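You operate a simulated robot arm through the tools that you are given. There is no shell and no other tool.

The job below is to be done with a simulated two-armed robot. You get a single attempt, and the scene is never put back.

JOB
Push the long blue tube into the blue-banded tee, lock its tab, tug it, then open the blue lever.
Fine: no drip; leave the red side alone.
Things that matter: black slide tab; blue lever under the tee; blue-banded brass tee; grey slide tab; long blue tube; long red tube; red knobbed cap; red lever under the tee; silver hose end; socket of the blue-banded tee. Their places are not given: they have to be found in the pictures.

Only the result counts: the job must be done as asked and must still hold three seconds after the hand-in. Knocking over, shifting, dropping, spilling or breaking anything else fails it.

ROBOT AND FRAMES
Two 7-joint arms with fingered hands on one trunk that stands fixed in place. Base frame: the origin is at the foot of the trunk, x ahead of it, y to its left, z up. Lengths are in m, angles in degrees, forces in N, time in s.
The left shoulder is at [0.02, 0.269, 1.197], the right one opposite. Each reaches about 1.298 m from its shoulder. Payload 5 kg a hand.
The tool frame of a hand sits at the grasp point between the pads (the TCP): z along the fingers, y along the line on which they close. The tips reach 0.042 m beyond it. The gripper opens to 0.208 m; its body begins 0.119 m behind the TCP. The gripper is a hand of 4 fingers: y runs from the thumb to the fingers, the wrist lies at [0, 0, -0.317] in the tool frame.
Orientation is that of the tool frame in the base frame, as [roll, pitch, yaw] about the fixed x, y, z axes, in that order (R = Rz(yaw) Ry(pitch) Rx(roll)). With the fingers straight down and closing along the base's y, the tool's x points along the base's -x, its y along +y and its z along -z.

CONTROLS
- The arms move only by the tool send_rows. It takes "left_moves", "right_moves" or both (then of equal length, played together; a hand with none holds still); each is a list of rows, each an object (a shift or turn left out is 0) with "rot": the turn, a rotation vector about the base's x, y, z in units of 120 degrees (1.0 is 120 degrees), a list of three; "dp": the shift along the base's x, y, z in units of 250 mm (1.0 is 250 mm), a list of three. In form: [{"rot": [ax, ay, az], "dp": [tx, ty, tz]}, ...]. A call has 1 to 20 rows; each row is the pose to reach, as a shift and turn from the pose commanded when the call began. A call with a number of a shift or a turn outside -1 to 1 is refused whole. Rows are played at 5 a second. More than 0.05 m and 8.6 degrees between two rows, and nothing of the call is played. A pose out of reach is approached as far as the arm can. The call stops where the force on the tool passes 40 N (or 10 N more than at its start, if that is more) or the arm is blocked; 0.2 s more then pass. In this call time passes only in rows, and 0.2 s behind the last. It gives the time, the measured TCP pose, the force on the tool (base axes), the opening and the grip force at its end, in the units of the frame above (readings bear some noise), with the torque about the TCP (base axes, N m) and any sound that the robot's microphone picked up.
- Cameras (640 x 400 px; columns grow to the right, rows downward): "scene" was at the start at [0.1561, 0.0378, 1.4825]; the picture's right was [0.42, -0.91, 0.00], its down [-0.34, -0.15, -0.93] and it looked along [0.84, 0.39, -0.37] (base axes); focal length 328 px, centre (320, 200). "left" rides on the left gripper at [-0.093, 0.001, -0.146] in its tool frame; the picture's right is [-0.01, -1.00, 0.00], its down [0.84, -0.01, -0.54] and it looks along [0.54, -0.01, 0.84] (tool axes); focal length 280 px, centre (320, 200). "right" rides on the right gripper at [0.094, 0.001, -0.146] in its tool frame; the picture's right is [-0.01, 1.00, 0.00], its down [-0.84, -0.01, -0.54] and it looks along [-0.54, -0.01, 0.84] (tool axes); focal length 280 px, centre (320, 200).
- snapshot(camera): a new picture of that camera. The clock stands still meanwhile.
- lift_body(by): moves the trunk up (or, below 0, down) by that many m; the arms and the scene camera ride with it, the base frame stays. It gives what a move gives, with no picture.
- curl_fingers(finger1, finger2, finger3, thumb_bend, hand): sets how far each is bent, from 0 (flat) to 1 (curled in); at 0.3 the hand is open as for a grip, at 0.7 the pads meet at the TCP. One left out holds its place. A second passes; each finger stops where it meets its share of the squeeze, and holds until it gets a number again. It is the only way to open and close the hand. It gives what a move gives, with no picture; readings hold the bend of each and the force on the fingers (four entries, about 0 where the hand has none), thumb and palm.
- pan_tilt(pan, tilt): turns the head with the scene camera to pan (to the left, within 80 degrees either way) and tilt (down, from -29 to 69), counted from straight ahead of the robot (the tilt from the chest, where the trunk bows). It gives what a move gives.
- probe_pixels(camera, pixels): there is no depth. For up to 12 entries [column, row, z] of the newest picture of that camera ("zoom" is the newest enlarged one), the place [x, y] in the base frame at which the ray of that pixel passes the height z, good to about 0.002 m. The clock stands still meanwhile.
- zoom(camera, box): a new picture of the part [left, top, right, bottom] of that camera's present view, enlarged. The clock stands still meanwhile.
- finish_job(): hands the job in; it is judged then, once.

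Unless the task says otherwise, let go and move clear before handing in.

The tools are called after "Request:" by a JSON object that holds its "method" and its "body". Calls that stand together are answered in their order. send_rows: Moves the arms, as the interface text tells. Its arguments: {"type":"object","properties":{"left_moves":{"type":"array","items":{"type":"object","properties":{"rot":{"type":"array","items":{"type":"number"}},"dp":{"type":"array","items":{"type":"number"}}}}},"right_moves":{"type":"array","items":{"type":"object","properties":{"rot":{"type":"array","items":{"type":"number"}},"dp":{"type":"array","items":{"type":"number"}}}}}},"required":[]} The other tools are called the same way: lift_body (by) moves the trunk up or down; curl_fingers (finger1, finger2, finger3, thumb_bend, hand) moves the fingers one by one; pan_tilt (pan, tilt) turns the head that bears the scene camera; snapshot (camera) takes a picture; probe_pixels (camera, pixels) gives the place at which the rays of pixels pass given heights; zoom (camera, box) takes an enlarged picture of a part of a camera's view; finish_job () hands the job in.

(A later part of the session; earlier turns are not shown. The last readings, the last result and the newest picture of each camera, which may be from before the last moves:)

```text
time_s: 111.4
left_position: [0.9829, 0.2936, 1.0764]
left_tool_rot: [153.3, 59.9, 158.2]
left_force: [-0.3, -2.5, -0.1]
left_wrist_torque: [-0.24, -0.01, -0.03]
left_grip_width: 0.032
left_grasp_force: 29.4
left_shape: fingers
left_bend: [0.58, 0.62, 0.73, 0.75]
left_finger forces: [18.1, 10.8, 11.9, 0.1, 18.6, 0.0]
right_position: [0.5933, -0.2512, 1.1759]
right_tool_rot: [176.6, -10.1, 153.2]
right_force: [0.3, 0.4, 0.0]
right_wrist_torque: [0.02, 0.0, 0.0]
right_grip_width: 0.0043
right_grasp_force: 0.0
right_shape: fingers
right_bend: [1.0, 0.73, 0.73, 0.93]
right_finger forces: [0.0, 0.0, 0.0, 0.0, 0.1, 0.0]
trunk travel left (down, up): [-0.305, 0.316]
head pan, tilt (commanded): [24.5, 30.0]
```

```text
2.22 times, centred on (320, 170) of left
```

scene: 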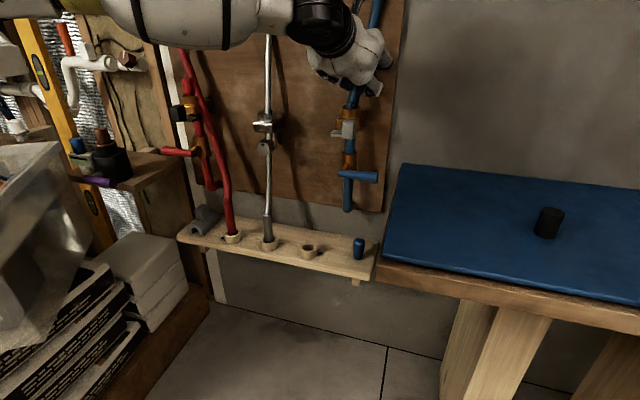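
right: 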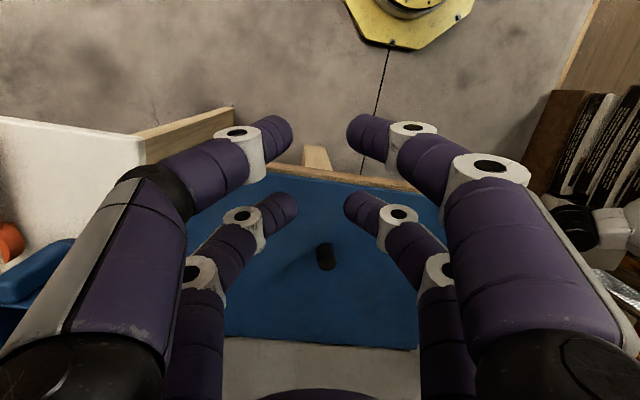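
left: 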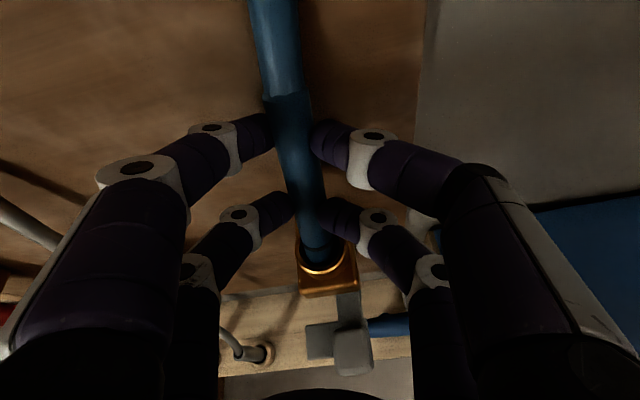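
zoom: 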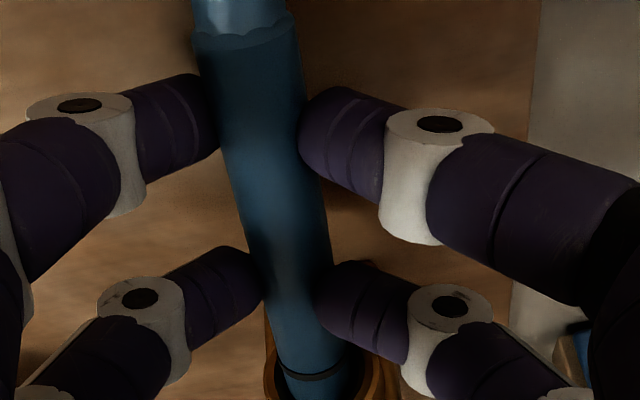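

Excellent: all four digits grip strongly (18/11/12/19 N) with practically zero net load. Now I'll lift the sleeve out by ~28 mm and rotate it upright in free air.

Request:
{"method": "send_rows", "body": {"left_moves": [{"dp": [0.006, -0.004, 0.04]}, {"dp": [0.01, -0.006, 0.08]}, {"dp": [0.0, -0.004, 0.112]}, {"rot": [-0.011, -0.0475, 0], "dp": [-0.032, 0.006, 0.112]}, {"rot": [-0.022, -0.095, 0], "dp": [-0.07, 0.015, 0.108]}, {"rot": [-0.033, -0.1425, 0], "dp": [-0.106, 0.024, 0.1]}, {"rot": [-0.044, -0.19, 0], "dp": [-0.14, 0.031, 0.088]}]}}

Request:
{"method": "snapshot", "body": {"camera": "left"}}

Request:
{"method": "snapshot", "body": {"camera": "scene"}}

Request:
{"method": "zoom", "body": {"camera": "scene", "box": [325, 40, 385, 140]}}

Request:
{"method": "zoom", "body": {"camera": "left", "box": [250, 60, 390, 280]}}

```text
time_s: 113.0
left_position: [0.948, 0.3029, 1.0971]
left_tool_rot: [126.4, 82.3, 132.1]
left_force: [-0.1, 0.5, -0.5]
left_wrist_torque: [-0.03, 0.02, -0.04]
left_grip_width: 0.0319
left_grasp_force: 28.8
left_shape: fingers
left_bend: [0.58, 0.62, 0.73, 0.75]
left_finger forces: [17.7, 11.3, 9.3, 0.0, 19.1, 0.0]
right_position: [0.5938, -0.2503, 1.1742]
right_tool_rot: [176.8, -10.1, 153.3]
right_force: [0.6, 0.3, 0.8]
right_wrist_torque: [-0.05, 0.02, 0.03]
right_grip_width: 0.0044
right_grasp_force: 0.1
right_shape: fingers
right_bend: [1.0, 0.73, 0.73, 0.93]
right_finger forces: [0.0, 0.1, 0.0, 0.0, 0.0, 0.1]
trunk travel left (down, up): [-0.305, 0.316]
head pan, tilt (commanded): [24.5, 30.0]
```

```text
taken
```

left: 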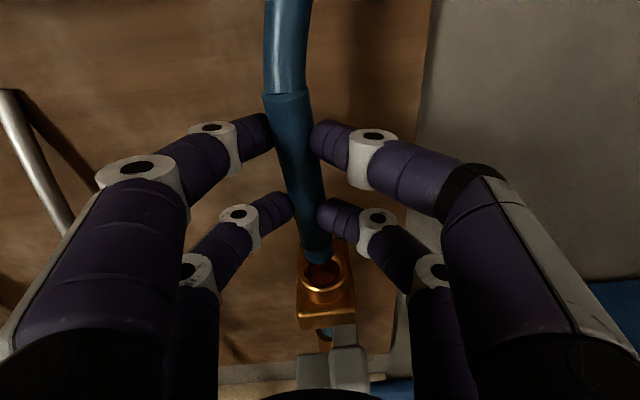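

```text
taken
```

scene: 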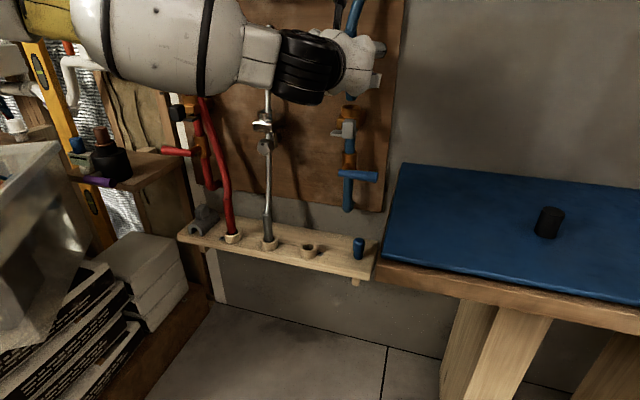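

```text
4.00 times, centred on (355, 90) of scene
```

zoom: 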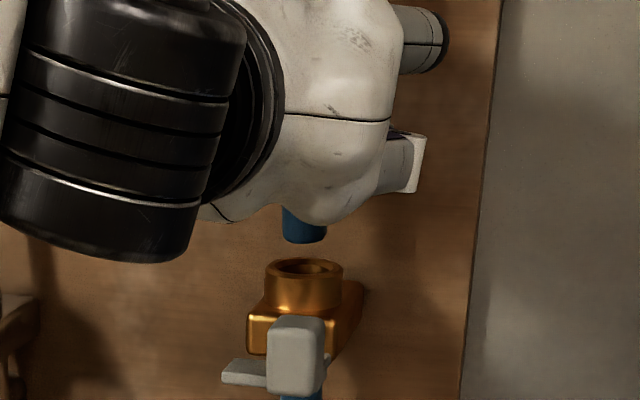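

```text
1.82 times, centred on (320, 170) of left
```

zoom: 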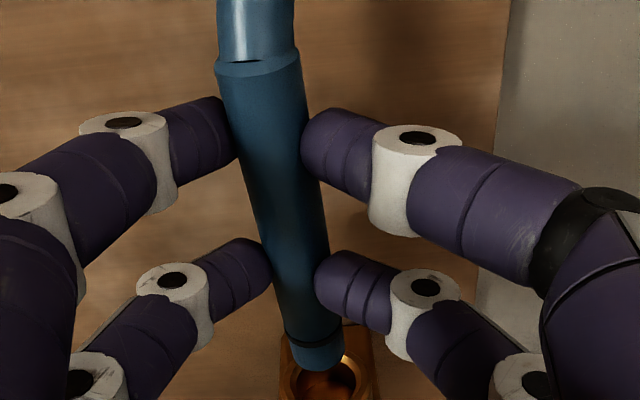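

The sleeve is free, firmly held, and its tip hovers just above the socket. I'll triangulate tip and top for the final alignment, starting with the left zoom.

Request:
{"method": "probe_pixels", "body": {"camera": "zoom", "pixels": [[257, 70, 1.16], [257, 70, 1.15], [257, 70, 1.14], [318, 352, 1.01], [318, 352, 1.0], [318, 352, 0.99], [246, 130, 1.13], [285, 260, 1.06]]}}

Request:
{"method": "zoom", "body": {"camera": "scene", "box": [330, 70, 380, 130]}}

```text
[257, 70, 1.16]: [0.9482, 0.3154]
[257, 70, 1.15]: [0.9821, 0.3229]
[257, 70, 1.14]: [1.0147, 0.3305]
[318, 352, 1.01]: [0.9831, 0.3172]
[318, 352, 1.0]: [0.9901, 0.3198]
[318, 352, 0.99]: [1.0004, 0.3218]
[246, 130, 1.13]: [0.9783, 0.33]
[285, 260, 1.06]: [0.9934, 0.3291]
```

```text
6.67 times, centred on (355, 100) of scene
```

zoom: 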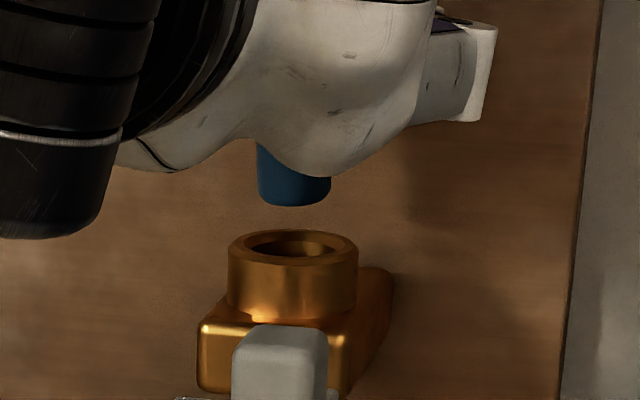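

Request:
{"method": "probe_pixels", "body": {"camera": "zoom", "pixels": [[294, 198, 1.02], [294, 198, 1.01], [294, 198, 1.0], [293, 247, 0.99], [293, 247, 0.984], [293, 247, 0.98]]}}

Request:
{"method": "zoom", "body": {"camera": "left", "box": [285, 225, 365, 325]}}

```text
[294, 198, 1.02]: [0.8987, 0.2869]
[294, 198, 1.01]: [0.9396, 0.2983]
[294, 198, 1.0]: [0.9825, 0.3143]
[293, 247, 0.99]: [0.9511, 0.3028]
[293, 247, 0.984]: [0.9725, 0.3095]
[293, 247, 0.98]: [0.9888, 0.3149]
```

```text
4.00 times, centred on (325, 275) of left
```

zoom: 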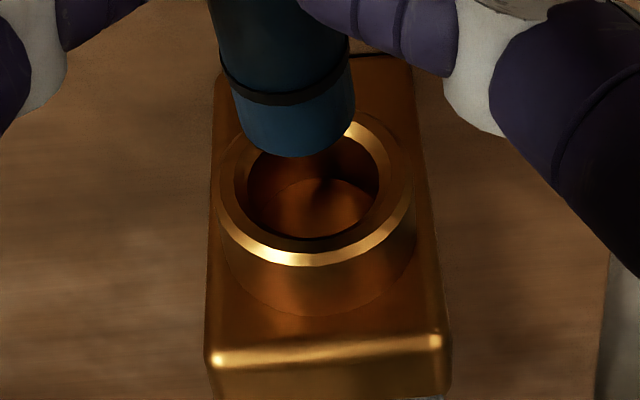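

The socket's floor is visible ~25 mm down, matching the band: full insertion means band flush. The tip is at about [0.992,0.319,0.998], i.e. 7 mm forward and 5 mm left of the axis, leaning ~5° toward me. I'll correct tilt and position, then lower to just above the rim.

Request:
{"method": "send_rows", "body": {"left_moves": [{"rot": [0, 0.019, 0], "dp": [0.002, -0.01, 0.014]}, {"rot": [0, 0.0375, 0], "dp": [0.003, -0.02, 0.014]}, {"rot": [0, 0.0375, 0], "dp": [0.003, -0.02, -0.015]}]}}

Request:
{"method": "zoom", "body": {"camera": "left", "box": [285, 215, 365, 315]}}

Request:
{"method": "zoom", "body": {"camera": "scene", "box": [330, 70, 380, 130]}}

```text
time_s: 113.8
left_position: [0.9472, 0.2976, 1.0939]
left_tool_rot: [143.9, 78.6, 149.5]
left_force: [0.7, 0.2, -0.9]
left_wrist_torque: [-0.01, 0.0, 0.01]
left_grip_width: 0.0319
left_grasp_force: 28.6
left_shape: fingers
left_bend: [0.58, 0.62, 0.73, 0.75]
left_finger forces: [17.7, 11.2, 9.1, 0.0, 19.1, 0.0]
right_position: [0.5943, -0.2507, 1.1752]
right_tool_rot: [176.7, -10.2, 153.4]
right_force: [0.2, -0.3, 0.4]
right_wrist_torque: [0.01, 0.06, 0.03]
right_grip_width: 0.0044
right_grasp_force: 0.1
right_shape: fingers
right_bend: [1.0, 0.73, 0.73, 0.93]
right_finger forces: [0.0, 0.0, 0.1, 0.0, 0.0, 0.1]
trunk travel left (down, up): [-0.305, 0.316]
head pan, tilt (commanded): [24.5, 30.0]
```

```text
4.00 times, centred on (325, 265) of left
```

zoom: 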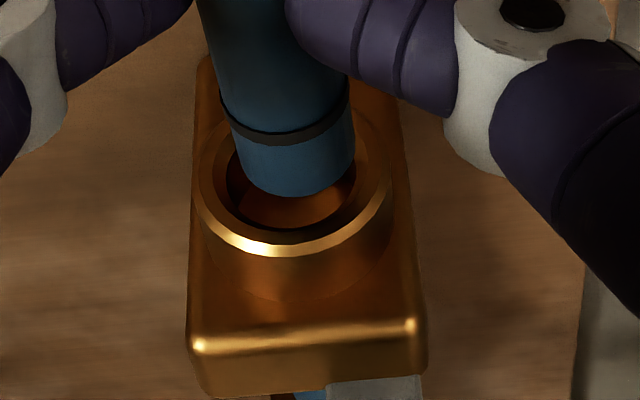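

```text
6.67 times, centred on (355, 100) of scene
```

zoom: 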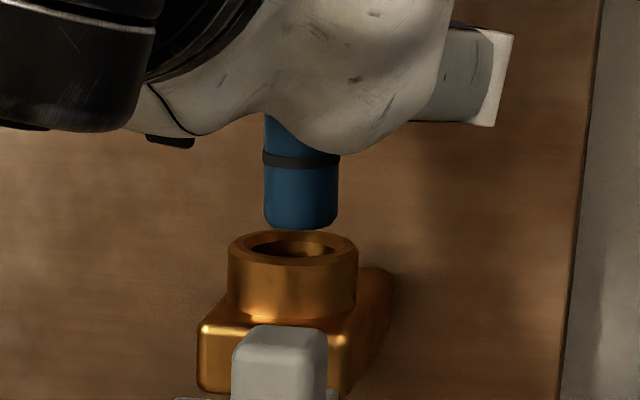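

Nearly aligned: the tip is within ~2-3 mm (slightly right). I'll shift 2 mm left and descend 1 cm gently.

Request:
{"method": "send_rows", "body": {"left_moves": [{"dp": [0.0, 0.008, 0.0]}, {"dp": [0.0, 0.008, -0.02]}, {"dp": [0.0, 0.008, -0.04]}]}}

Request:
{"method": "zoom", "body": {"camera": "left", "box": [285, 205, 365, 305]}}

Request:
{"method": "zoom", "body": {"camera": "scene", "box": [330, 70, 380, 130]}}

```text
time_s: 114.6
left_position: [0.9483, 0.2994, 1.0836]
left_tool_rot: [143.8, 78.7, 149.5]
left_force: [-1.0, -0.3, -0.2]
left_wrist_torque: [0.01, 0.03, -0.03]
left_grip_width: 0.0317
left_grasp_force: 28.2
left_shape: fingers
left_bend: [0.58, 0.62, 0.73, 0.75]
left_finger forces: [17.6, 11.2, 9.1, 0.0, 19.1, 0.1]
right_position: [0.5931, -0.2505, 1.176]
right_tool_rot: [176.7, -10.1, 153.3]
right_force: [-0.2, 0.2, -0.1]
right_wrist_torque: [0.04, 0.03, 0.02]
right_grip_width: 0.0043
right_grasp_force: 0.0
right_shape: fingers
right_bend: [1.0, 0.73, 0.73, 0.93]
right_finger forces: [0.0, 0.0, 0.0, 0.1, 0.1, 0.0]
trunk travel left (down, up): [-0.305, 0.316]
head pan, tilt (commanded): [24.5, 30.0]
```

```text
4.00 times, centred on (325, 255) of left
```

zoom: 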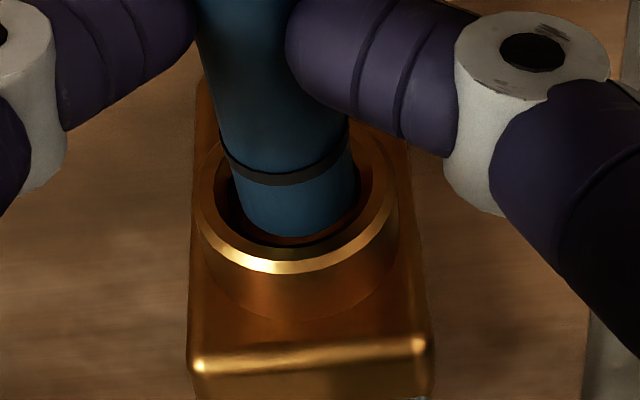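

```text
6.67 times, centred on (355, 100) of scene
```

zoom: 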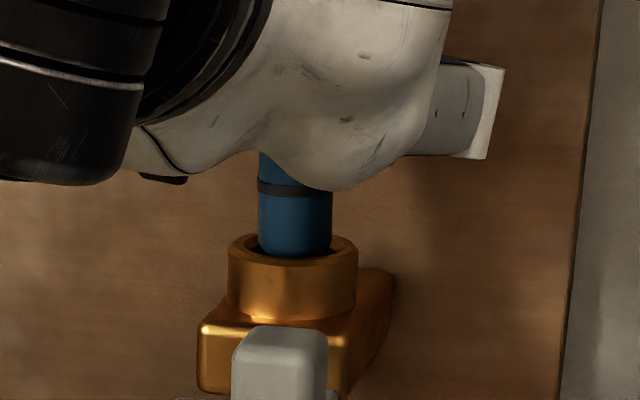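

The tip has entered the collar with no contact force. I'll continue straight down 15 mm.

Request:
{"method": "send_rows", "body": {"left_moves": [{"dp": [0.0, 0.0, -0.02]}, {"dp": [0.0, 0.0, -0.04]}, {"dp": [0.0, 0.0, -0.06]}]}}

Request:
{"method": "zoom", "body": {"camera": "left", "box": [285, 195, 365, 295]}}

Request:
{"method": "zoom", "body": {"camera": "scene", "box": [330, 70, 380, 130]}}

```text
time_s: 115.4
left_position: [0.9479, 0.3006, 1.0689]
left_tool_rot: [143.8, 78.7, 149.5]
left_force: [-0.5, 0.8, -0.4]
left_wrist_torque: [0.0, -0.01, -0.02]
left_grip_width: 0.0318
left_grasp_force: 28.0
left_shape: fingers
left_bend: [0.58, 0.62, 0.73, 0.75]
left_finger forces: [17.8, 9.8, 8.5, 0.0, 19.1, 0.1]
right_position: [0.5947, -0.2501, 1.1753]
right_tool_rot: [176.7, -10.1, 153.2]
right_force: [0.0, 0.2, 0.0]
right_wrist_torque: [-0.01, 0.07, 0.02]
right_grip_width: 0.0043
right_grasp_force: 0.1
right_shape: fingers
right_bend: [1.0, 0.73, 0.73, 0.93]
right_finger forces: [0.0, 0.0, 0.1, 0.0, 0.0, 0.1]
trunk travel left (down, up): [-0.305, 0.316]
head pan, tilt (commanded): [24.5, 30.0]
```

```text
4.00 times, centred on (325, 245) of left
```

zoom: 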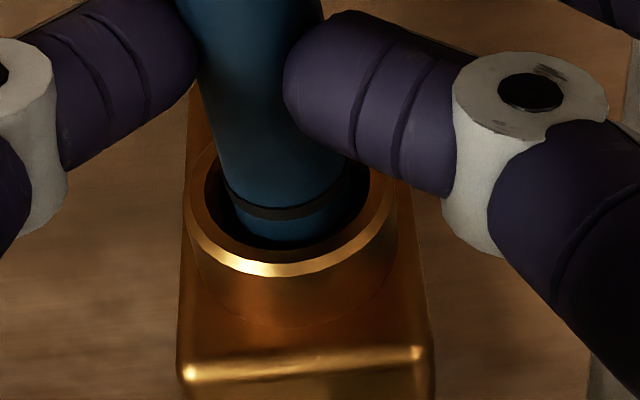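

```text
6.67 times, centred on (355, 100) of scene
```

zoom: 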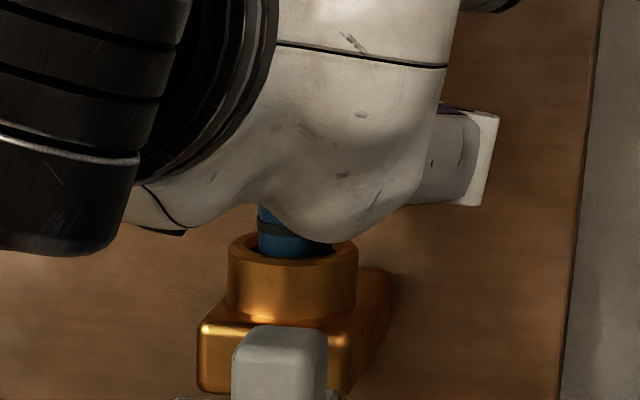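

Still no force and well centred. I'll continue down until I feel the bottom.

Request:
{"method": "send_rows", "body": {"left_moves": [{"dp": [0.0, 0.0, -0.015]}, {"dp": [0.0, 0.0, -0.03]}, {"dp": [0.0, 0.0, -0.045]}]}}

Request:
{"method": "zoom", "body": {"camera": "left", "box": [285, 185, 365, 285]}}

Request:
{"method": "zoom", "body": {"camera": "scene", "box": [330, 70, 380, 130]}}

```text
time_s: 116.2
left_position: [0.9489, 0.2986, 1.0621]
left_tool_rot: [142.8, 79.0, 148.4]
left_force: [0.3, 0.6, 15.8]
left_wrist_torque: [0.39, -0.45, 0.04]
left_grip_width: 0.0319
left_grasp_force: 28.1
left_shape: fingers
left_bend: [0.58, 0.62, 0.73, 0.75]
left_finger forces: [17.1, 10.9, 8.8, 0.1, 18.8, 0.1]
right_position: [0.5934, -0.2507, 1.1767]
right_tool_rot: [176.6, -10.2, 153.5]
right_force: [0.8, 0.1, 0.2]
right_wrist_torque: [0.0, -0.01, 0.02]
right_grip_width: 0.0043
right_grasp_force: 0.2
right_shape: fingers
right_bend: [1.0, 0.73, 0.73, 0.93]
right_finger forces: [0.1, 0.1, 0.0, 0.0, 0.0, 0.0]
trunk travel left (down, up): [-0.305, 0.316]
head pan, tilt (commanded): [24.5, 30.0]
```

```text
4.00 times, centred on (325, 235) of left
```

zoom: 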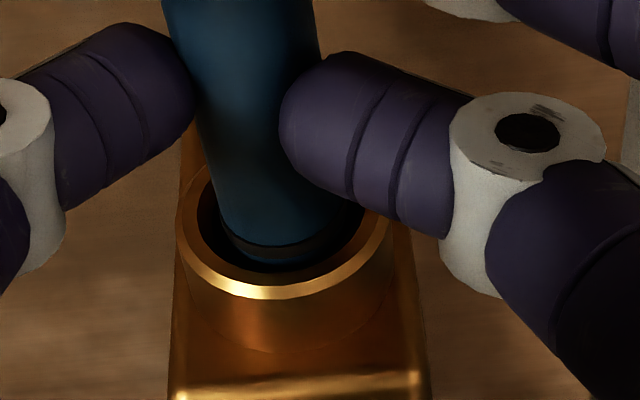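

```text
6.67 times, centred on (355, 100) of scene
```

zoom: 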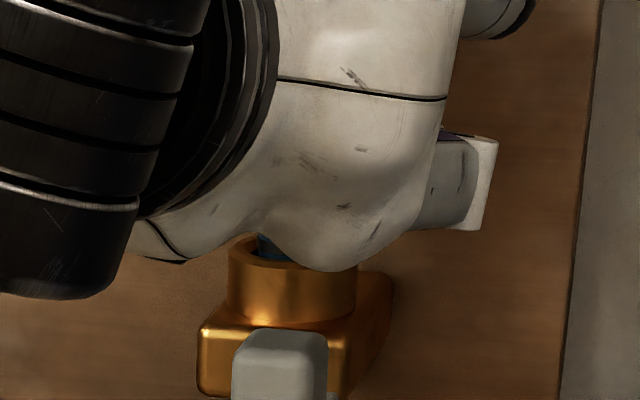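

It met resistance at 16 N with the band nearly at the rim. This grip should take about 40 N, so I'll press further in small steps to seat it.

Request:
{"method": "send_rows", "body": {"left_moves": [{"dp": [0.0, 0.0, -0.012]}, {"dp": [0.0, 0.0, -0.024]}]}}

Request:
{"method": "zoom", "body": {"camera": "left", "box": [285, 185, 365, 285]}}

```text
time_s: 116.8
left_position: [0.9477, 0.2983, 1.0555]
left_tool_rot: [142.9, 78.9, 148.5]
left_force: [-2.8, -1.4, 24.9]
left_wrist_torque: [0.54, -0.55, 0.05]
left_grip_width: 0.0294
left_grasp_force: 26.3
left_shape: fingers
left_bend: [0.58, 0.62, 0.74, 0.76]
left_finger forces: [15.1, 10.8, 9.2, 0.0, 17.8, 0.1]
right_position: [0.5924, -0.2506, 1.1781]
right_tool_rot: [176.6, -10.0, 153.4]
right_force: [0.4, 0.1, 0.4]
right_wrist_torque: [-0.02, -0.05, 0.0]
right_grip_width: 0.0042
right_grasp_force: 0.1
right_shape: fingers
right_bend: [1.0, 0.73, 0.73, 0.93]
right_finger forces: [0.0, 0.0, 0.1, 0.0, 0.0, 0.0]
trunk travel left (down, up): [-0.305, 0.316]
head pan, tilt (commanded): [24.5, 30.0]
```

```text
4.00 times, centred on (325, 235) of left
```

zoom: 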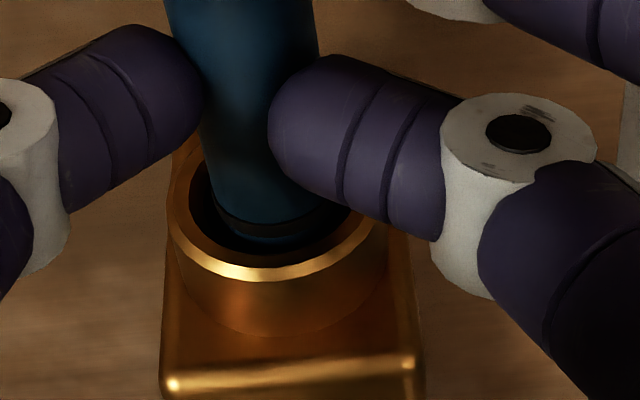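

Force rose to 25 N while the hand moved ~6 mm; I need to know whether the sleeve advanced or the fingers slid. I'll compare the sleeve's top rim relative to the fingers.

Request:
{"method": "snapshot", "body": {"camera": "left"}}

Request:
{"method": "zoom", "body": {"camera": "left", "box": [250, 60, 390, 280]}}

Request:
{"method": "zoom", "body": {"camera": "left", "box": [300, 215, 345, 265]}}

```text
taken
```

left: 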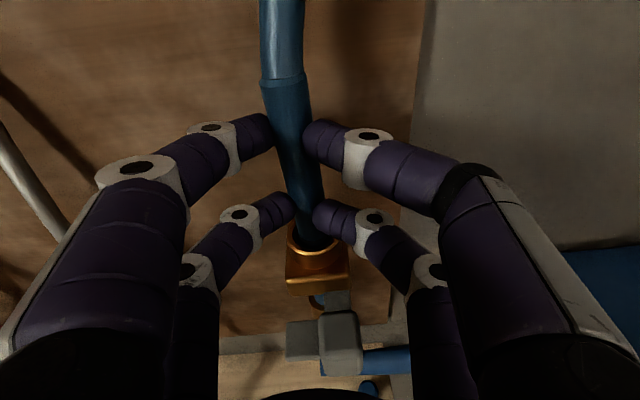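

```text
1.82 times, centred on (320, 170) of left
```

zoom: 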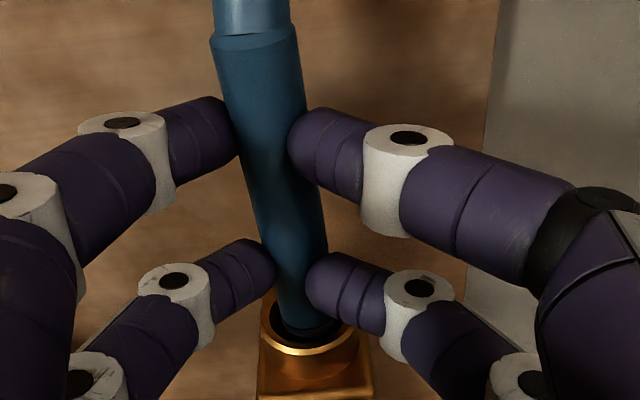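

```text
8.00 times, centred on (322, 240) of left
```

zoom: 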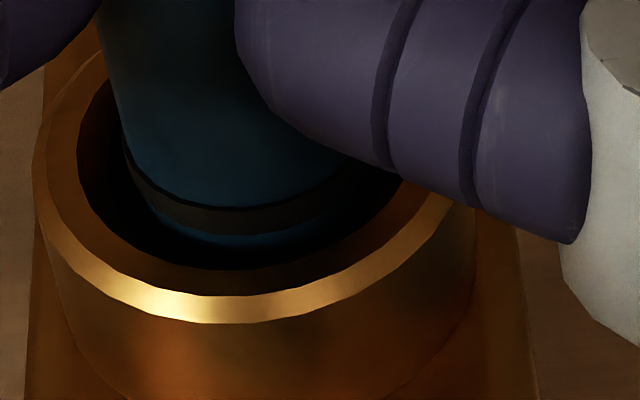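

The fingers slid ~8 mm down the sleeve under 25 N, so the sleeve has bottomed in the socket (band at the mouth). I'll unload the axial force, then release gently and back away so the tab can be reached.

Request:
{"method": "send_rows", "body": {"left_moves": [{"dp": [0.0, 0.0, 0.01]}, {"dp": [0.0, 0.0, 0.018]}]}}

```text
time_s: 117.4
left_position: [0.9478, 0.3, 1.0558]
left_tool_rot: [143.9, 78.6, 149.5]
left_force: [-2.3, -2.3, 15.1]
left_wrist_torque: [0.22, -0.28, 0.04]
left_grip_width: 0.0295
left_grasp_force: 26.0
left_shape: fingers
left_bend: [0.58, 0.62, 0.74, 0.76]
left_finger forces: [16.0, 9.2, 10.0, 0.0, 17.5, 0.0]
right_position: [0.5932, -0.2516, 1.1769]
right_tool_rot: [176.7, -10.1, 153.3]
right_force: [0.2, -0.8, -0.4]
right_wrist_torque: [-0.02, 0.03, -0.02]
right_grip_width: 0.0043
right_grasp_force: 0.1
right_shape: fingers
right_bend: [1.0, 0.73, 0.73, 0.93]
right_finger forces: [0.0, 0.0, 0.0, 0.0, 0.1, 0.0]
trunk travel left (down, up): [-0.305, 0.316]
head pan, tilt (commanded): [24.5, 30.0]
```

Still 15 N of preload; I'll ease up another 4 mm, then open the fingers.

Request:
{"method": "send_rows", "body": {"left_moves": [{"dp": [0.0, 0.0, 0.008]}, {"dp": [0.0, 0.0, 0.016]}]}}

Request:
{"method": "curl_fingers", "body": {"hand": "left", "finger1": 0.5, "finger2": 0.5, "finger3": 0.5, "thumb_bend": 0.5}}

Request:
{"method": "snapshot", "body": {"camera": "left"}}

Request:
{"method": "zoom", "body": {"camera": "left", "box": [285, 185, 365, 285]}}

```text
time_s: 118.0
left_position: [0.9492, 0.3006, 1.0567]
left_tool_rot: [144.4, 78.5, 150.0]
left_force: [-0.4, -0.6, 0.8]
left_wrist_torque: [0.0, 0.02, -0.02]
left_grip_width: 0.0294
left_grasp_force: 25.1
left_shape: fingers
left_bend: [0.58, 0.62, 0.74, 0.76]
left_finger forces: [16.5, 8.4, 7.2, 0.0, 18.7, 0.0]
right_position: [0.5933, -0.2511, 1.1758]
right_tool_rot: [176.7, -10.1, 153.4]
right_force: [-0.5, 0.1, 0.3]
right_wrist_torque: [0.02, -0.01, -0.01]
right_grip_width: 0.0041
right_grasp_force: 0.1
right_shape: fingers
right_bend: [1.0, 0.73, 0.73, 0.93]
right_finger forces: [0.0, 0.0, 0.0, 0.0, 0.1, 0.0]
trunk travel left (down, up): [-0.305, 0.316]
head pan, tilt (commanded): [24.5, 30.0]
```

```text
time_s: 119.0
left_position: [0.9487, 0.3002, 1.0585]
left_tool_rot: [143.9, 78.7, 149.5]
left_force: [-0.5, 1.0, 0.0]
left_wrist_torque: [-0.01, -0.01, -0.02]
left_grip_width: 0.1126
left_grasp_force: 0.0
left_shape: fingers
left_bend: [0.5, 0.5, 0.5, 0.5]
left_finger forces: [0.0, 0.0, 0.0, 0.0, 0.1, 0.1]
right_position: [0.5933, -0.2504, 1.1757]
right_tool_rot: [176.7, -10.1, 153.2]
right_force: [0.7, 0.5, -1.3]
right_wrist_torque: [0.04, 0.01, 0.01]
right_grip_width: 0.0042
right_grasp_force: 0.1
right_shape: fingers
right_bend: [1.0, 0.73, 0.73, 0.93]
right_finger forces: [0.1, 0.0, 0.1, 0.0, 0.0, 0.0]
trunk travel left (down, up): [-0.305, 0.316]
head pan, tilt (commanded): [24.5, 30.0]
```

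```text
taken
```

left: 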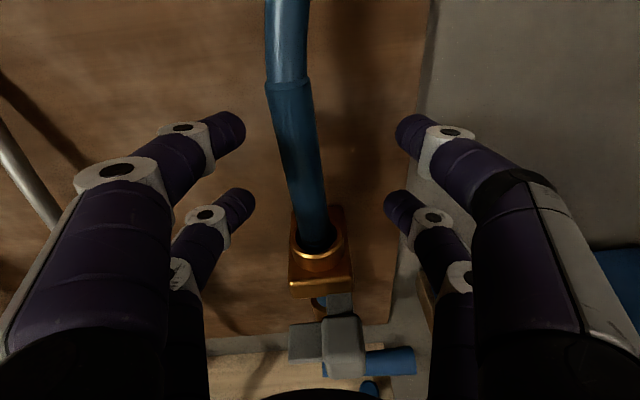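

```text
4.00 times, centred on (325, 235) of left
```

zoom: 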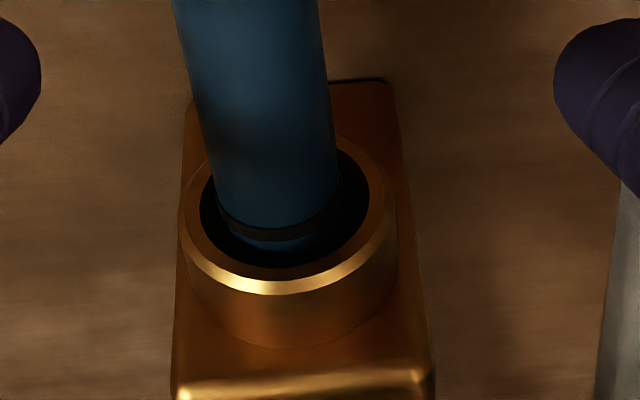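

The sleeve stands by itself, seated with the band at the mouth. Next the tab: I'll back the left hand off and use its right-hand fingers as a pusher on the knob's right side, moving it left. First retreat and look from a good angle.

Request:
{"method": "send_rows", "body": {"left_moves": [{"dp": [-0.15, -0.01, 0.0]}, {"dp": [-0.3, -0.02, 0.0]}, {"dp": [-0.45, -0.03, -0.04], "rot": [-0.025, 0, 0]}, {"dp": [-0.56, -0.03, -0.1], "rot": [-0.05, 0, 0]}]}}

Request:
{"method": "snapshot", "body": {"camera": "left"}}

Request:
{"method": "snapshot", "body": {"camera": "scene"}}

Request:
{"method": "zoom", "body": {"camera": "left", "box": [260, 60, 400, 280]}}

```text
time_s: 120.0
left_position: [0.8087, 0.2937, 1.0343]
left_tool_rot: [176.4, 80.3, -178.4]
left_force: [-0.1, 0.4, 0.2]
left_wrist_torque: [0.01, -0.04, -0.01]
left_grip_width: 0.1122
left_grasp_force: 0.0
left_shape: fingers
left_bend: [0.5, 0.5, 0.5, 0.5]
left_finger forces: [0.1, 0.0, 0.0, 0.0, 0.0, 0.0]
right_position: [0.5938, -0.2505, 1.1759]
right_tool_rot: [176.7, -10.0, 153.3]
right_force: [0.2, -0.4, 0.9]
right_wrist_torque: [-0.03, 0.03, 0.03]
right_grip_width: 0.0042
right_grasp_force: 0.1
right_shape: fingers
right_bend: [1.0, 0.73, 0.73, 0.93]
right_finger forces: [0.0, 0.0, 0.0, 0.0, 0.0, 0.1]
trunk travel left (down, up): [-0.305, 0.316]
head pan, tilt (commanded): [24.5, 30.0]
```

```text
taken
```

left: 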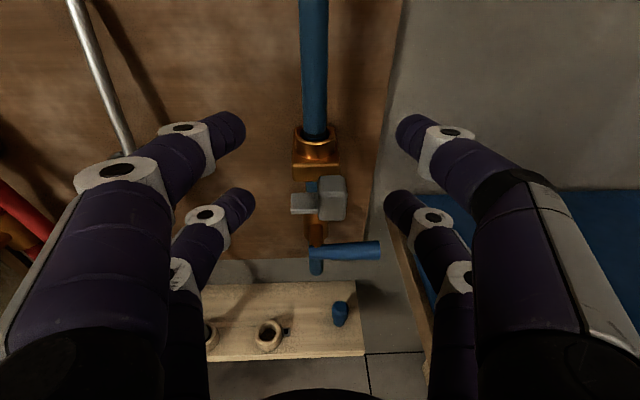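

```text
taken
```

scene: 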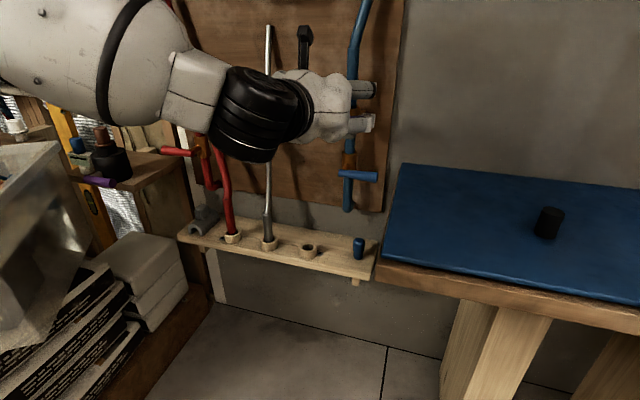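

```text
1.82 times, centred on (330, 170) of left
```

zoom: 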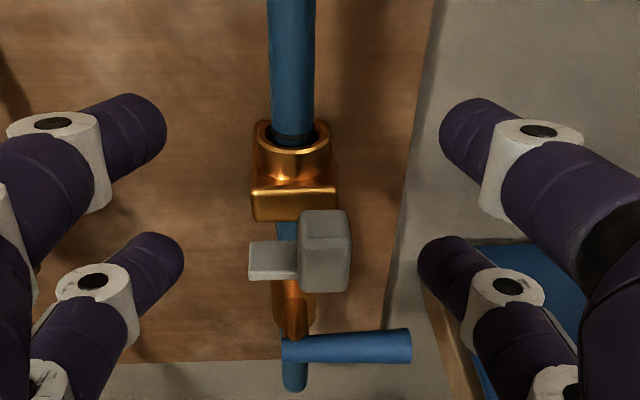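

The tube stands plumb in the socket with the band at the rim. I'll probe the knob's faces to aim the pusher fingers.

Request:
{"method": "probe_pixels", "body": {"camera": "zoom", "pixels": [[326, 255, 0.951], [326, 255, 0.945], [350, 250, 0.951], [300, 250, 0.951], [250, 262, 0.936], [350, 345, 0.825], [410, 345, 0.825]]}}

Request:
{"method": "zoom", "body": {"camera": "scene", "box": [325, 100, 385, 190]}}

```text
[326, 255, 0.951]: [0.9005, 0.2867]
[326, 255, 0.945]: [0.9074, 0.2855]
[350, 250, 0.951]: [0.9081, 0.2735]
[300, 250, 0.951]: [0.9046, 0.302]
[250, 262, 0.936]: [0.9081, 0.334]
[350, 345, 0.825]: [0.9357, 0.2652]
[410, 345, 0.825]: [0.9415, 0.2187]
```

```text
4.44 times, centred on (355, 145) of scene
```

zoom: 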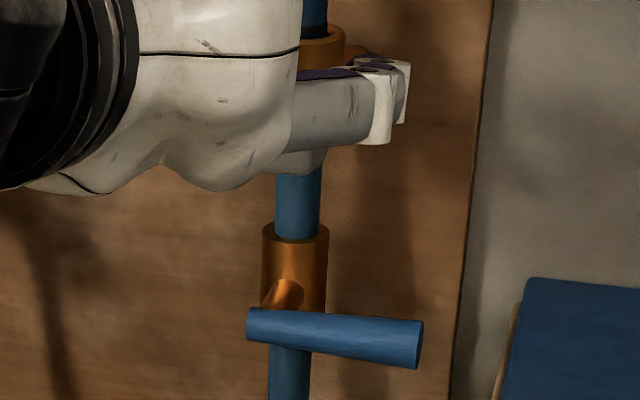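

Knob: centre ≈ [0.905,0.287,0.95], right face y≈0.2735; tongue end y≈0.334. I'll bring the left hand down to z≈0.988 so its lower-right finger is level with the knob, to the right of it, then advance.

Request:
{"method": "send_rows", "body": {"left_moves": [{"dp": [-0.02, 0.03, -0.06]}, {"dp": [-0.03, 0.06, -0.13]}, {"dp": [-0.03, 0.085, -0.185]}]}}

Request:
{"method": "snapshot", "body": {"camera": "left"}}

Request:
{"method": "zoom", "body": {"camera": "left", "box": [240, 60, 440, 260]}}

```text
time_s: 120.8
left_position: [0.8007, 0.3137, 0.9879]
left_tool_rot: [176.1, 80.4, -178.8]
left_force: [0.5, 0.2, 0.5]
left_wrist_torque: [-0.02, -0.04, -0.01]
left_grip_width: 0.1126
left_grasp_force: 0.2
left_shape: fingers
left_bend: [0.5, 0.5, 0.5, 0.5]
left_finger forces: [0.0, 0.0, 0.0, 0.0, 0.0, 0.0]
right_position: [0.5943, -0.2519, 1.1753]
right_tool_rot: [176.7, -10.1, 153.5]
right_force: [0.2, 0.6, -0.4]
right_wrist_torque: [0.04, 0.02, 0.0]
right_grip_width: 0.0043
right_grasp_force: 0.1
right_shape: fingers
right_bend: [1.0, 0.73, 0.73, 0.93]
right_finger forces: [0.0, 0.1, 0.0, 0.0, 0.1, 0.0]
trunk travel left (down, up): [-0.305, 0.316]
head pan, tilt (commanded): [24.5, 30.0]
```

```text
taken
```

left: 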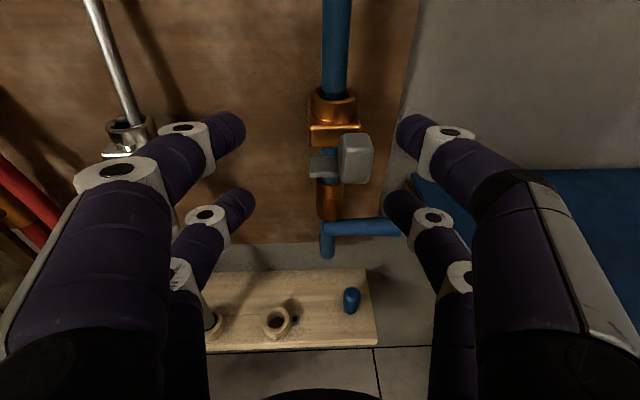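

```text
2.00 times, centred on (340, 160) of left
```

zoom: 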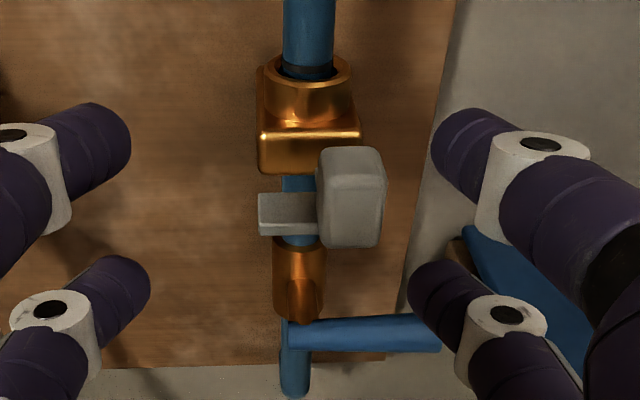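

The right fingers would barely clear the knob's right face; I'll shift 1.4 cm right and advance 6.7 cm alongside the knob.

Request:
{"method": "send_rows", "body": {"left_moves": [{"dp": [0.0, -0.056, 0]}, {"dp": [0.13, -0.056, 0]}, {"dp": [0.268, -0.056, 0]}]}}

Request:
{"method": "snapshot", "body": {"camera": "left"}}

Request:
{"method": "zoom", "body": {"camera": "left", "box": [260, 100, 440, 300]}}

```text
time_s: 121.6
left_position: [0.8705, 0.2993, 0.9896]
left_tool_rot: [175.7, 80.2, -179.3]
left_force: [0.7, -0.7, 0.0]
left_wrist_torque: [-0.02, -0.05, -0.02]
left_grip_width: 0.1124
left_grasp_force: 0.1
left_shape: fingers
left_bend: [0.5, 0.5, 0.5, 0.5]
left_finger forces: [0.0, 0.0, 0.0, 0.1, 0.0, 0.0]
right_position: [0.5944, -0.2511, 1.1764]
right_tool_rot: [176.6, -10.1, 153.3]
right_force: [1.0, 1.2, 0.1]
right_wrist_torque: [0.01, 0.06, -0.01]
right_grip_width: 0.0046
right_grasp_force: 0.0
right_shape: fingers
right_bend: [1.0, 0.73, 0.73, 0.93]
right_finger forces: [0.1, 0.0, 0.1, 0.0, 0.0, 0.0]
trunk travel left (down, up): [-0.305, 0.316]
head pan, tilt (commanded): [24.5, 30.0]
```

```text
taken
```

left: 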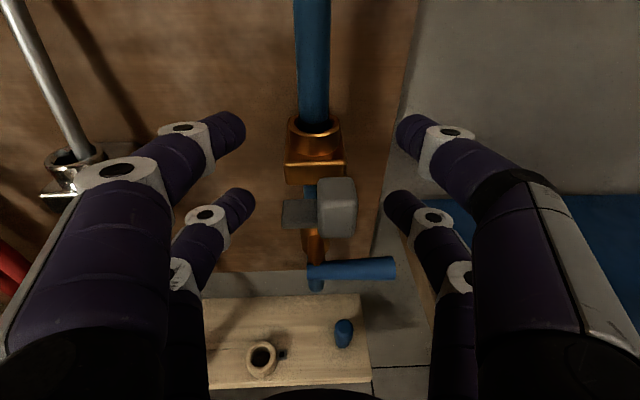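

```text
2.00 times, centred on (350, 200) of left
```

zoom: 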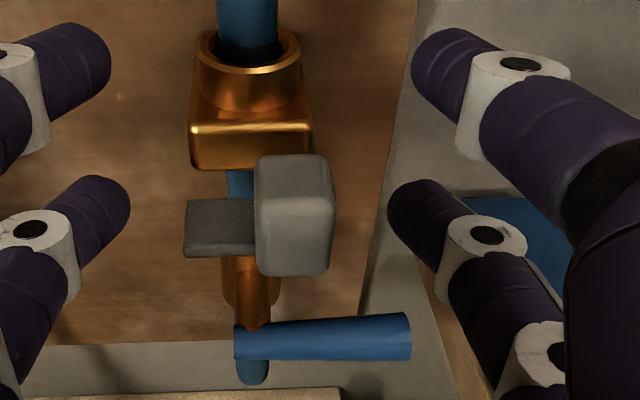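

The lower-right finger is level with the knob, ~2.6 cm to its right. I'll move the hand left along the board to make contact and push, in small steps.

Request:
{"method": "send_rows", "body": {"left_moves": [{"dp": [-0.006, 0.04, 0]}, {"dp": [-0.011, 0.08, 0]}, {"dp": [-0.015, 0.11, 0]}, {"dp": [-0.019, 0.135, 0]}]}}

Request:
{"method": "snapshot", "body": {"camera": "left"}}

Request:
{"method": "zoom", "body": {"camera": "left", "box": [260, 100, 440, 300]}}

```text
time_s: 122.6
left_position: [0.8638, 0.3335, 0.9899]
left_tool_rot: [176.0, 80.4, -178.9]
left_force: [2.3, -4.6, 2.3]
left_wrist_torque: [-0.26, -0.17, -0.03]
left_grip_width: 0.1122
left_grasp_force: 1.8
left_shape: fingers
left_bend: [0.5, 0.5, 0.47, 0.5]
left_finger forces: [0.1, 0.1, 4.5, 0.0, 0.0, 0.0]
right_position: [0.5942, -0.2504, 1.1765]
right_tool_rot: [176.6, -10.1, 153.3]
right_force: [0.1, 1.0, -0.1]
right_wrist_torque: [-0.04, 0.04, 0.0]
right_grip_width: 0.0044
right_grasp_force: 0.0
right_shape: fingers
right_bend: [1.0, 0.73, 0.73, 0.93]
right_finger forces: [0.0, 0.1, 0.0, 0.1, 0.0, 0.0]
trunk travel left (down, up): [-0.305, 0.316]
head pan, tilt (commanded): [24.5, 30.0]
```

```text
taken
```

left: 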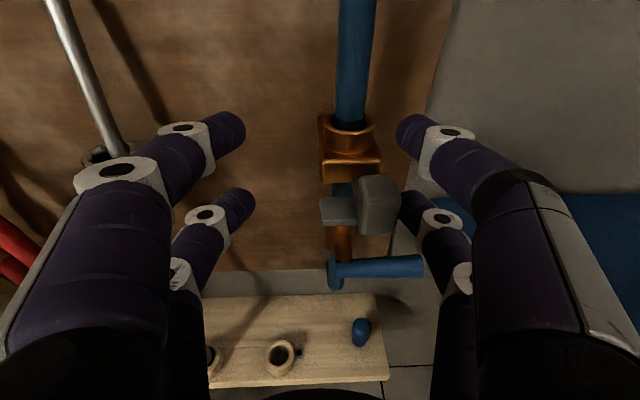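

```text
2.00 times, centred on (350, 200) of left
```

zoom: 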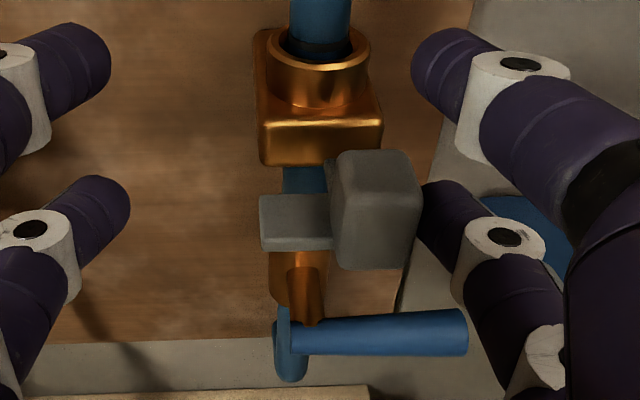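

The finger touches the knob (4.5 N). I'll push further left in small steps and watch whether the knob slides.

Request:
{"method": "send_rows", "body": {"left_moves": [{"dp": [-0.003, 0.02, 0]}, {"dp": [-0.006, 0.04, 0]}, {"dp": [-0.009, 0.06, 0]}]}}

Request:
{"method": "snapshot", "body": {"camera": "left"}}

Request:
{"method": "zoom", "body": {"camera": "left", "box": [260, 100, 440, 300]}}

```text
time_s: 123.4
left_position: [0.8619, 0.3484, 0.9891]
left_tool_rot: [175.8, 80.2, -179.0]
left_force: [0.5, -4.0, -0.1]
left_wrist_torque: [-0.16, -0.07, -0.08]
left_grip_width: 0.1126
left_grasp_force: 2.0
left_shape: fingers
left_bend: [0.5, 0.5, 0.47, 0.5]
left_finger forces: [0.1, 0.1, 4.1, 0.0, 0.0, 0.1]
right_position: [0.5942, -0.2504, 1.1756]
right_tool_rot: [176.5, -10.1, 153.4]
right_force: [-0.4, -0.4, -0.4]
right_wrist_torque: [0.02, 0.01, -0.02]
right_grip_width: 0.0044
right_grasp_force: 0.0
right_shape: fingers
right_bend: [1.0, 0.73, 0.73, 0.93]
right_finger forces: [0.0, 0.0, 0.1, 0.1, 0.0, 0.0]
trunk travel left (down, up): [-0.305, 0.316]
head pan, tilt (commanded): [24.5, 30.0]
```

```text
taken
```

left: 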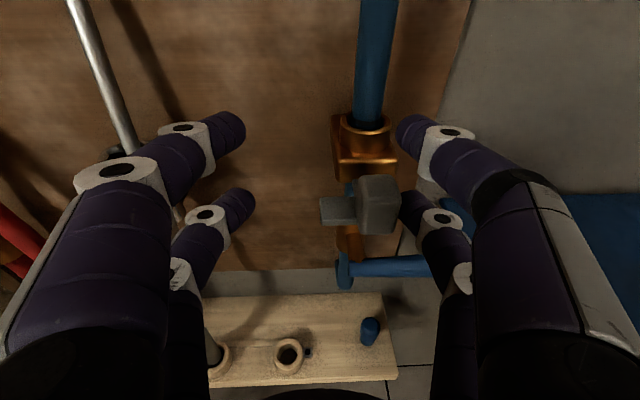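

```text
2.00 times, centred on (350, 200) of left
```

zoom: 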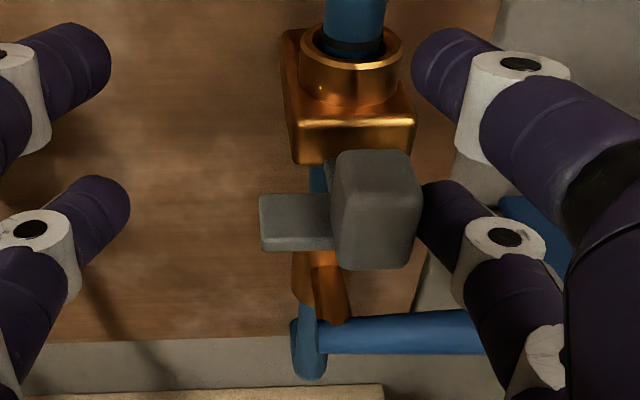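

The knob slides with the finger at only ~4 N. I'll keep pushing until it stops.

Request:
{"method": "send_rows", "body": {"left_moves": [{"dp": [-0.003, 0.02, 0]}, {"dp": [-0.006, 0.04, 0]}]}}

Request:
{"method": "zoom", "body": {"camera": "left", "box": [260, 100, 440, 300]}}

```text
time_s: 124.0
left_position: [0.8592, 0.3578, 0.9904]
left_tool_rot: [176.1, 80.2, -178.9]
left_force: [3.6, -3.3, -1.4]
left_wrist_torque: [-0.06, -0.12, 0.06]
left_grip_width: 0.1124
left_grasp_force: 1.9
left_shape: fingers
left_bend: [0.5, 0.5, 0.47, 0.5]
left_finger forces: [0.0, 0.1, 4.5, 0.0, 0.0, 0.0]
right_position: [0.5945, -0.2515, 1.1757]
right_tool_rot: [176.7, -10.0, 153.3]
right_force: [0.1, 0.0, 0.6]
right_wrist_torque: [-0.02, -0.03, 0.03]
right_grip_width: 0.0043
right_grasp_force: 0.1
right_shape: fingers
right_bend: [1.0, 0.73, 0.73, 0.93]
right_finger forces: [0.0, 0.0, 0.1, 0.0, 0.0, 0.0]
trunk travel left (down, up): [-0.305, 0.316]
head pan, tilt (commanded): [24.5, 30.0]
```

```text
2.00 times, centred on (350, 200) of left
```

zoom: 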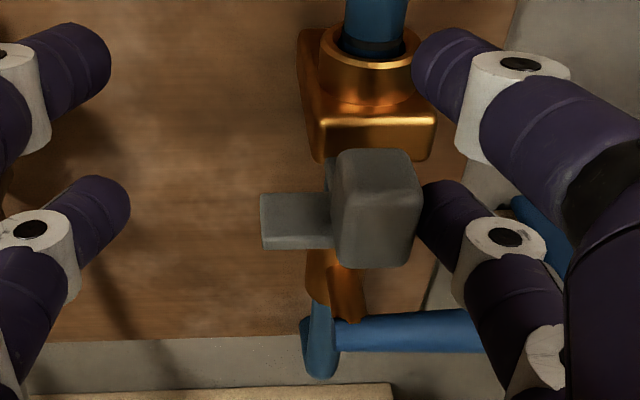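

Request:
{"method": "send_rows", "body": {"left_moves": [{"dp": [-0.003, 0.02, 0]}, {"dp": [-0.006, 0.04, 0]}]}}

Request:
{"method": "zoom", "body": {"camera": "left", "box": [260, 100, 440, 300]}}

```text
time_s: 124.6
left_position: [0.8576, 0.3681, 0.9897]
left_tool_rot: [175.6, 80.2, -179.4]
left_force: [6.0, -7.3, 0.0]
left_wrist_torque: [-0.33, -0.22, 0.07]
left_grip_width: 0.1126
left_grasp_force: 4.0
left_shape: fingers
left_bend: [0.5, 0.5, 0.45, 0.5]
left_finger forces: [0.0, 0.0, 8.4, 0.0, 0.0, 0.1]
right_position: [0.5935, -0.2519, 1.1757]
right_tool_rot: [176.7, -10.1, 153.3]
right_force: [0.5, 0.8, -0.8]
right_wrist_torque: [0.0, -0.03, 0.0]
right_grip_width: 0.0042
right_grasp_force: 0.1
right_shape: fingers
right_bend: [1.0, 0.73, 0.73, 0.93]
right_finger forces: [0.0, 0.0, 0.0, 0.0, 0.0, 0.0]
trunk travel left (down, up): [-0.305, 0.316]
head pan, tilt (commanded): [24.5, 30.0]
```

```text
2.00 times, centred on (350, 200) of left
```

zoom: 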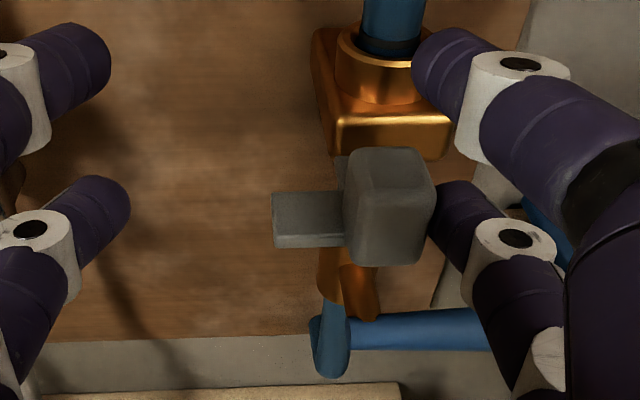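

The knob has reached a stop (force rising to 8 N, knob now under the collar). I'll press a little more to be sure it's fully home.

Request:
{"method": "send_rows", "body": {"left_moves": [{"dp": [-0.003, 0.02, 0]}, {"dp": [-0.005, 0.035, 0]}]}}

Request:
{"method": "zoom", "body": {"camera": "left", "box": [260, 100, 440, 300]}}

```text
time_s: 125.2
left_position: [0.8573, 0.3739, 0.9888]
left_tool_rot: [175.9, 80.4, -179.1]
left_force: [6.5, -12.6, 4.3]
left_wrist_torque: [-0.8, -0.38, -0.07]
left_grip_width: 0.1126
left_grasp_force: 6.7
left_shape: fingers
left_bend: [0.5, 0.5, 0.42, 0.5]
left_finger forces: [0.0, 0.1, 12.9, 0.1, 0.0, 0.0]
right_position: [0.594, -0.2522, 1.1768]
right_tool_rot: [176.6, -10.0, 153.3]
right_force: [0.0, 0.1, 1.1]
right_wrist_torque: [-0.03, 0.03, -0.02]
right_grip_width: 0.0042
right_grasp_force: 0.0
right_shape: fingers
right_bend: [1.0, 0.73, 0.73, 0.93]
right_finger forces: [0.0, 0.0, 0.0, 0.1, 0.0, 0.1]
trunk travel left (down, up): [-0.305, 0.316]
head pan, tilt (commanded): [24.5, 30.0]
```

```text
2.00 times, centred on (350, 200) of left
```

zoom: 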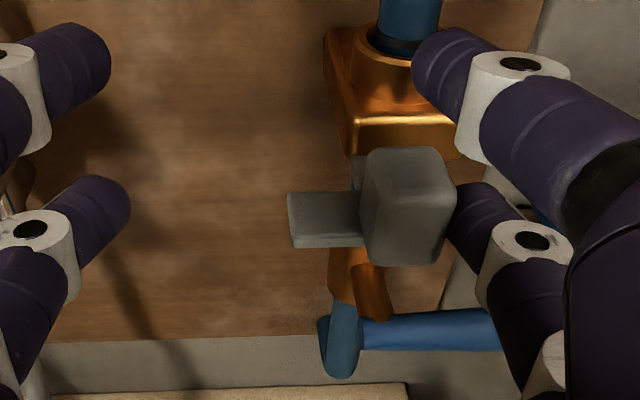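

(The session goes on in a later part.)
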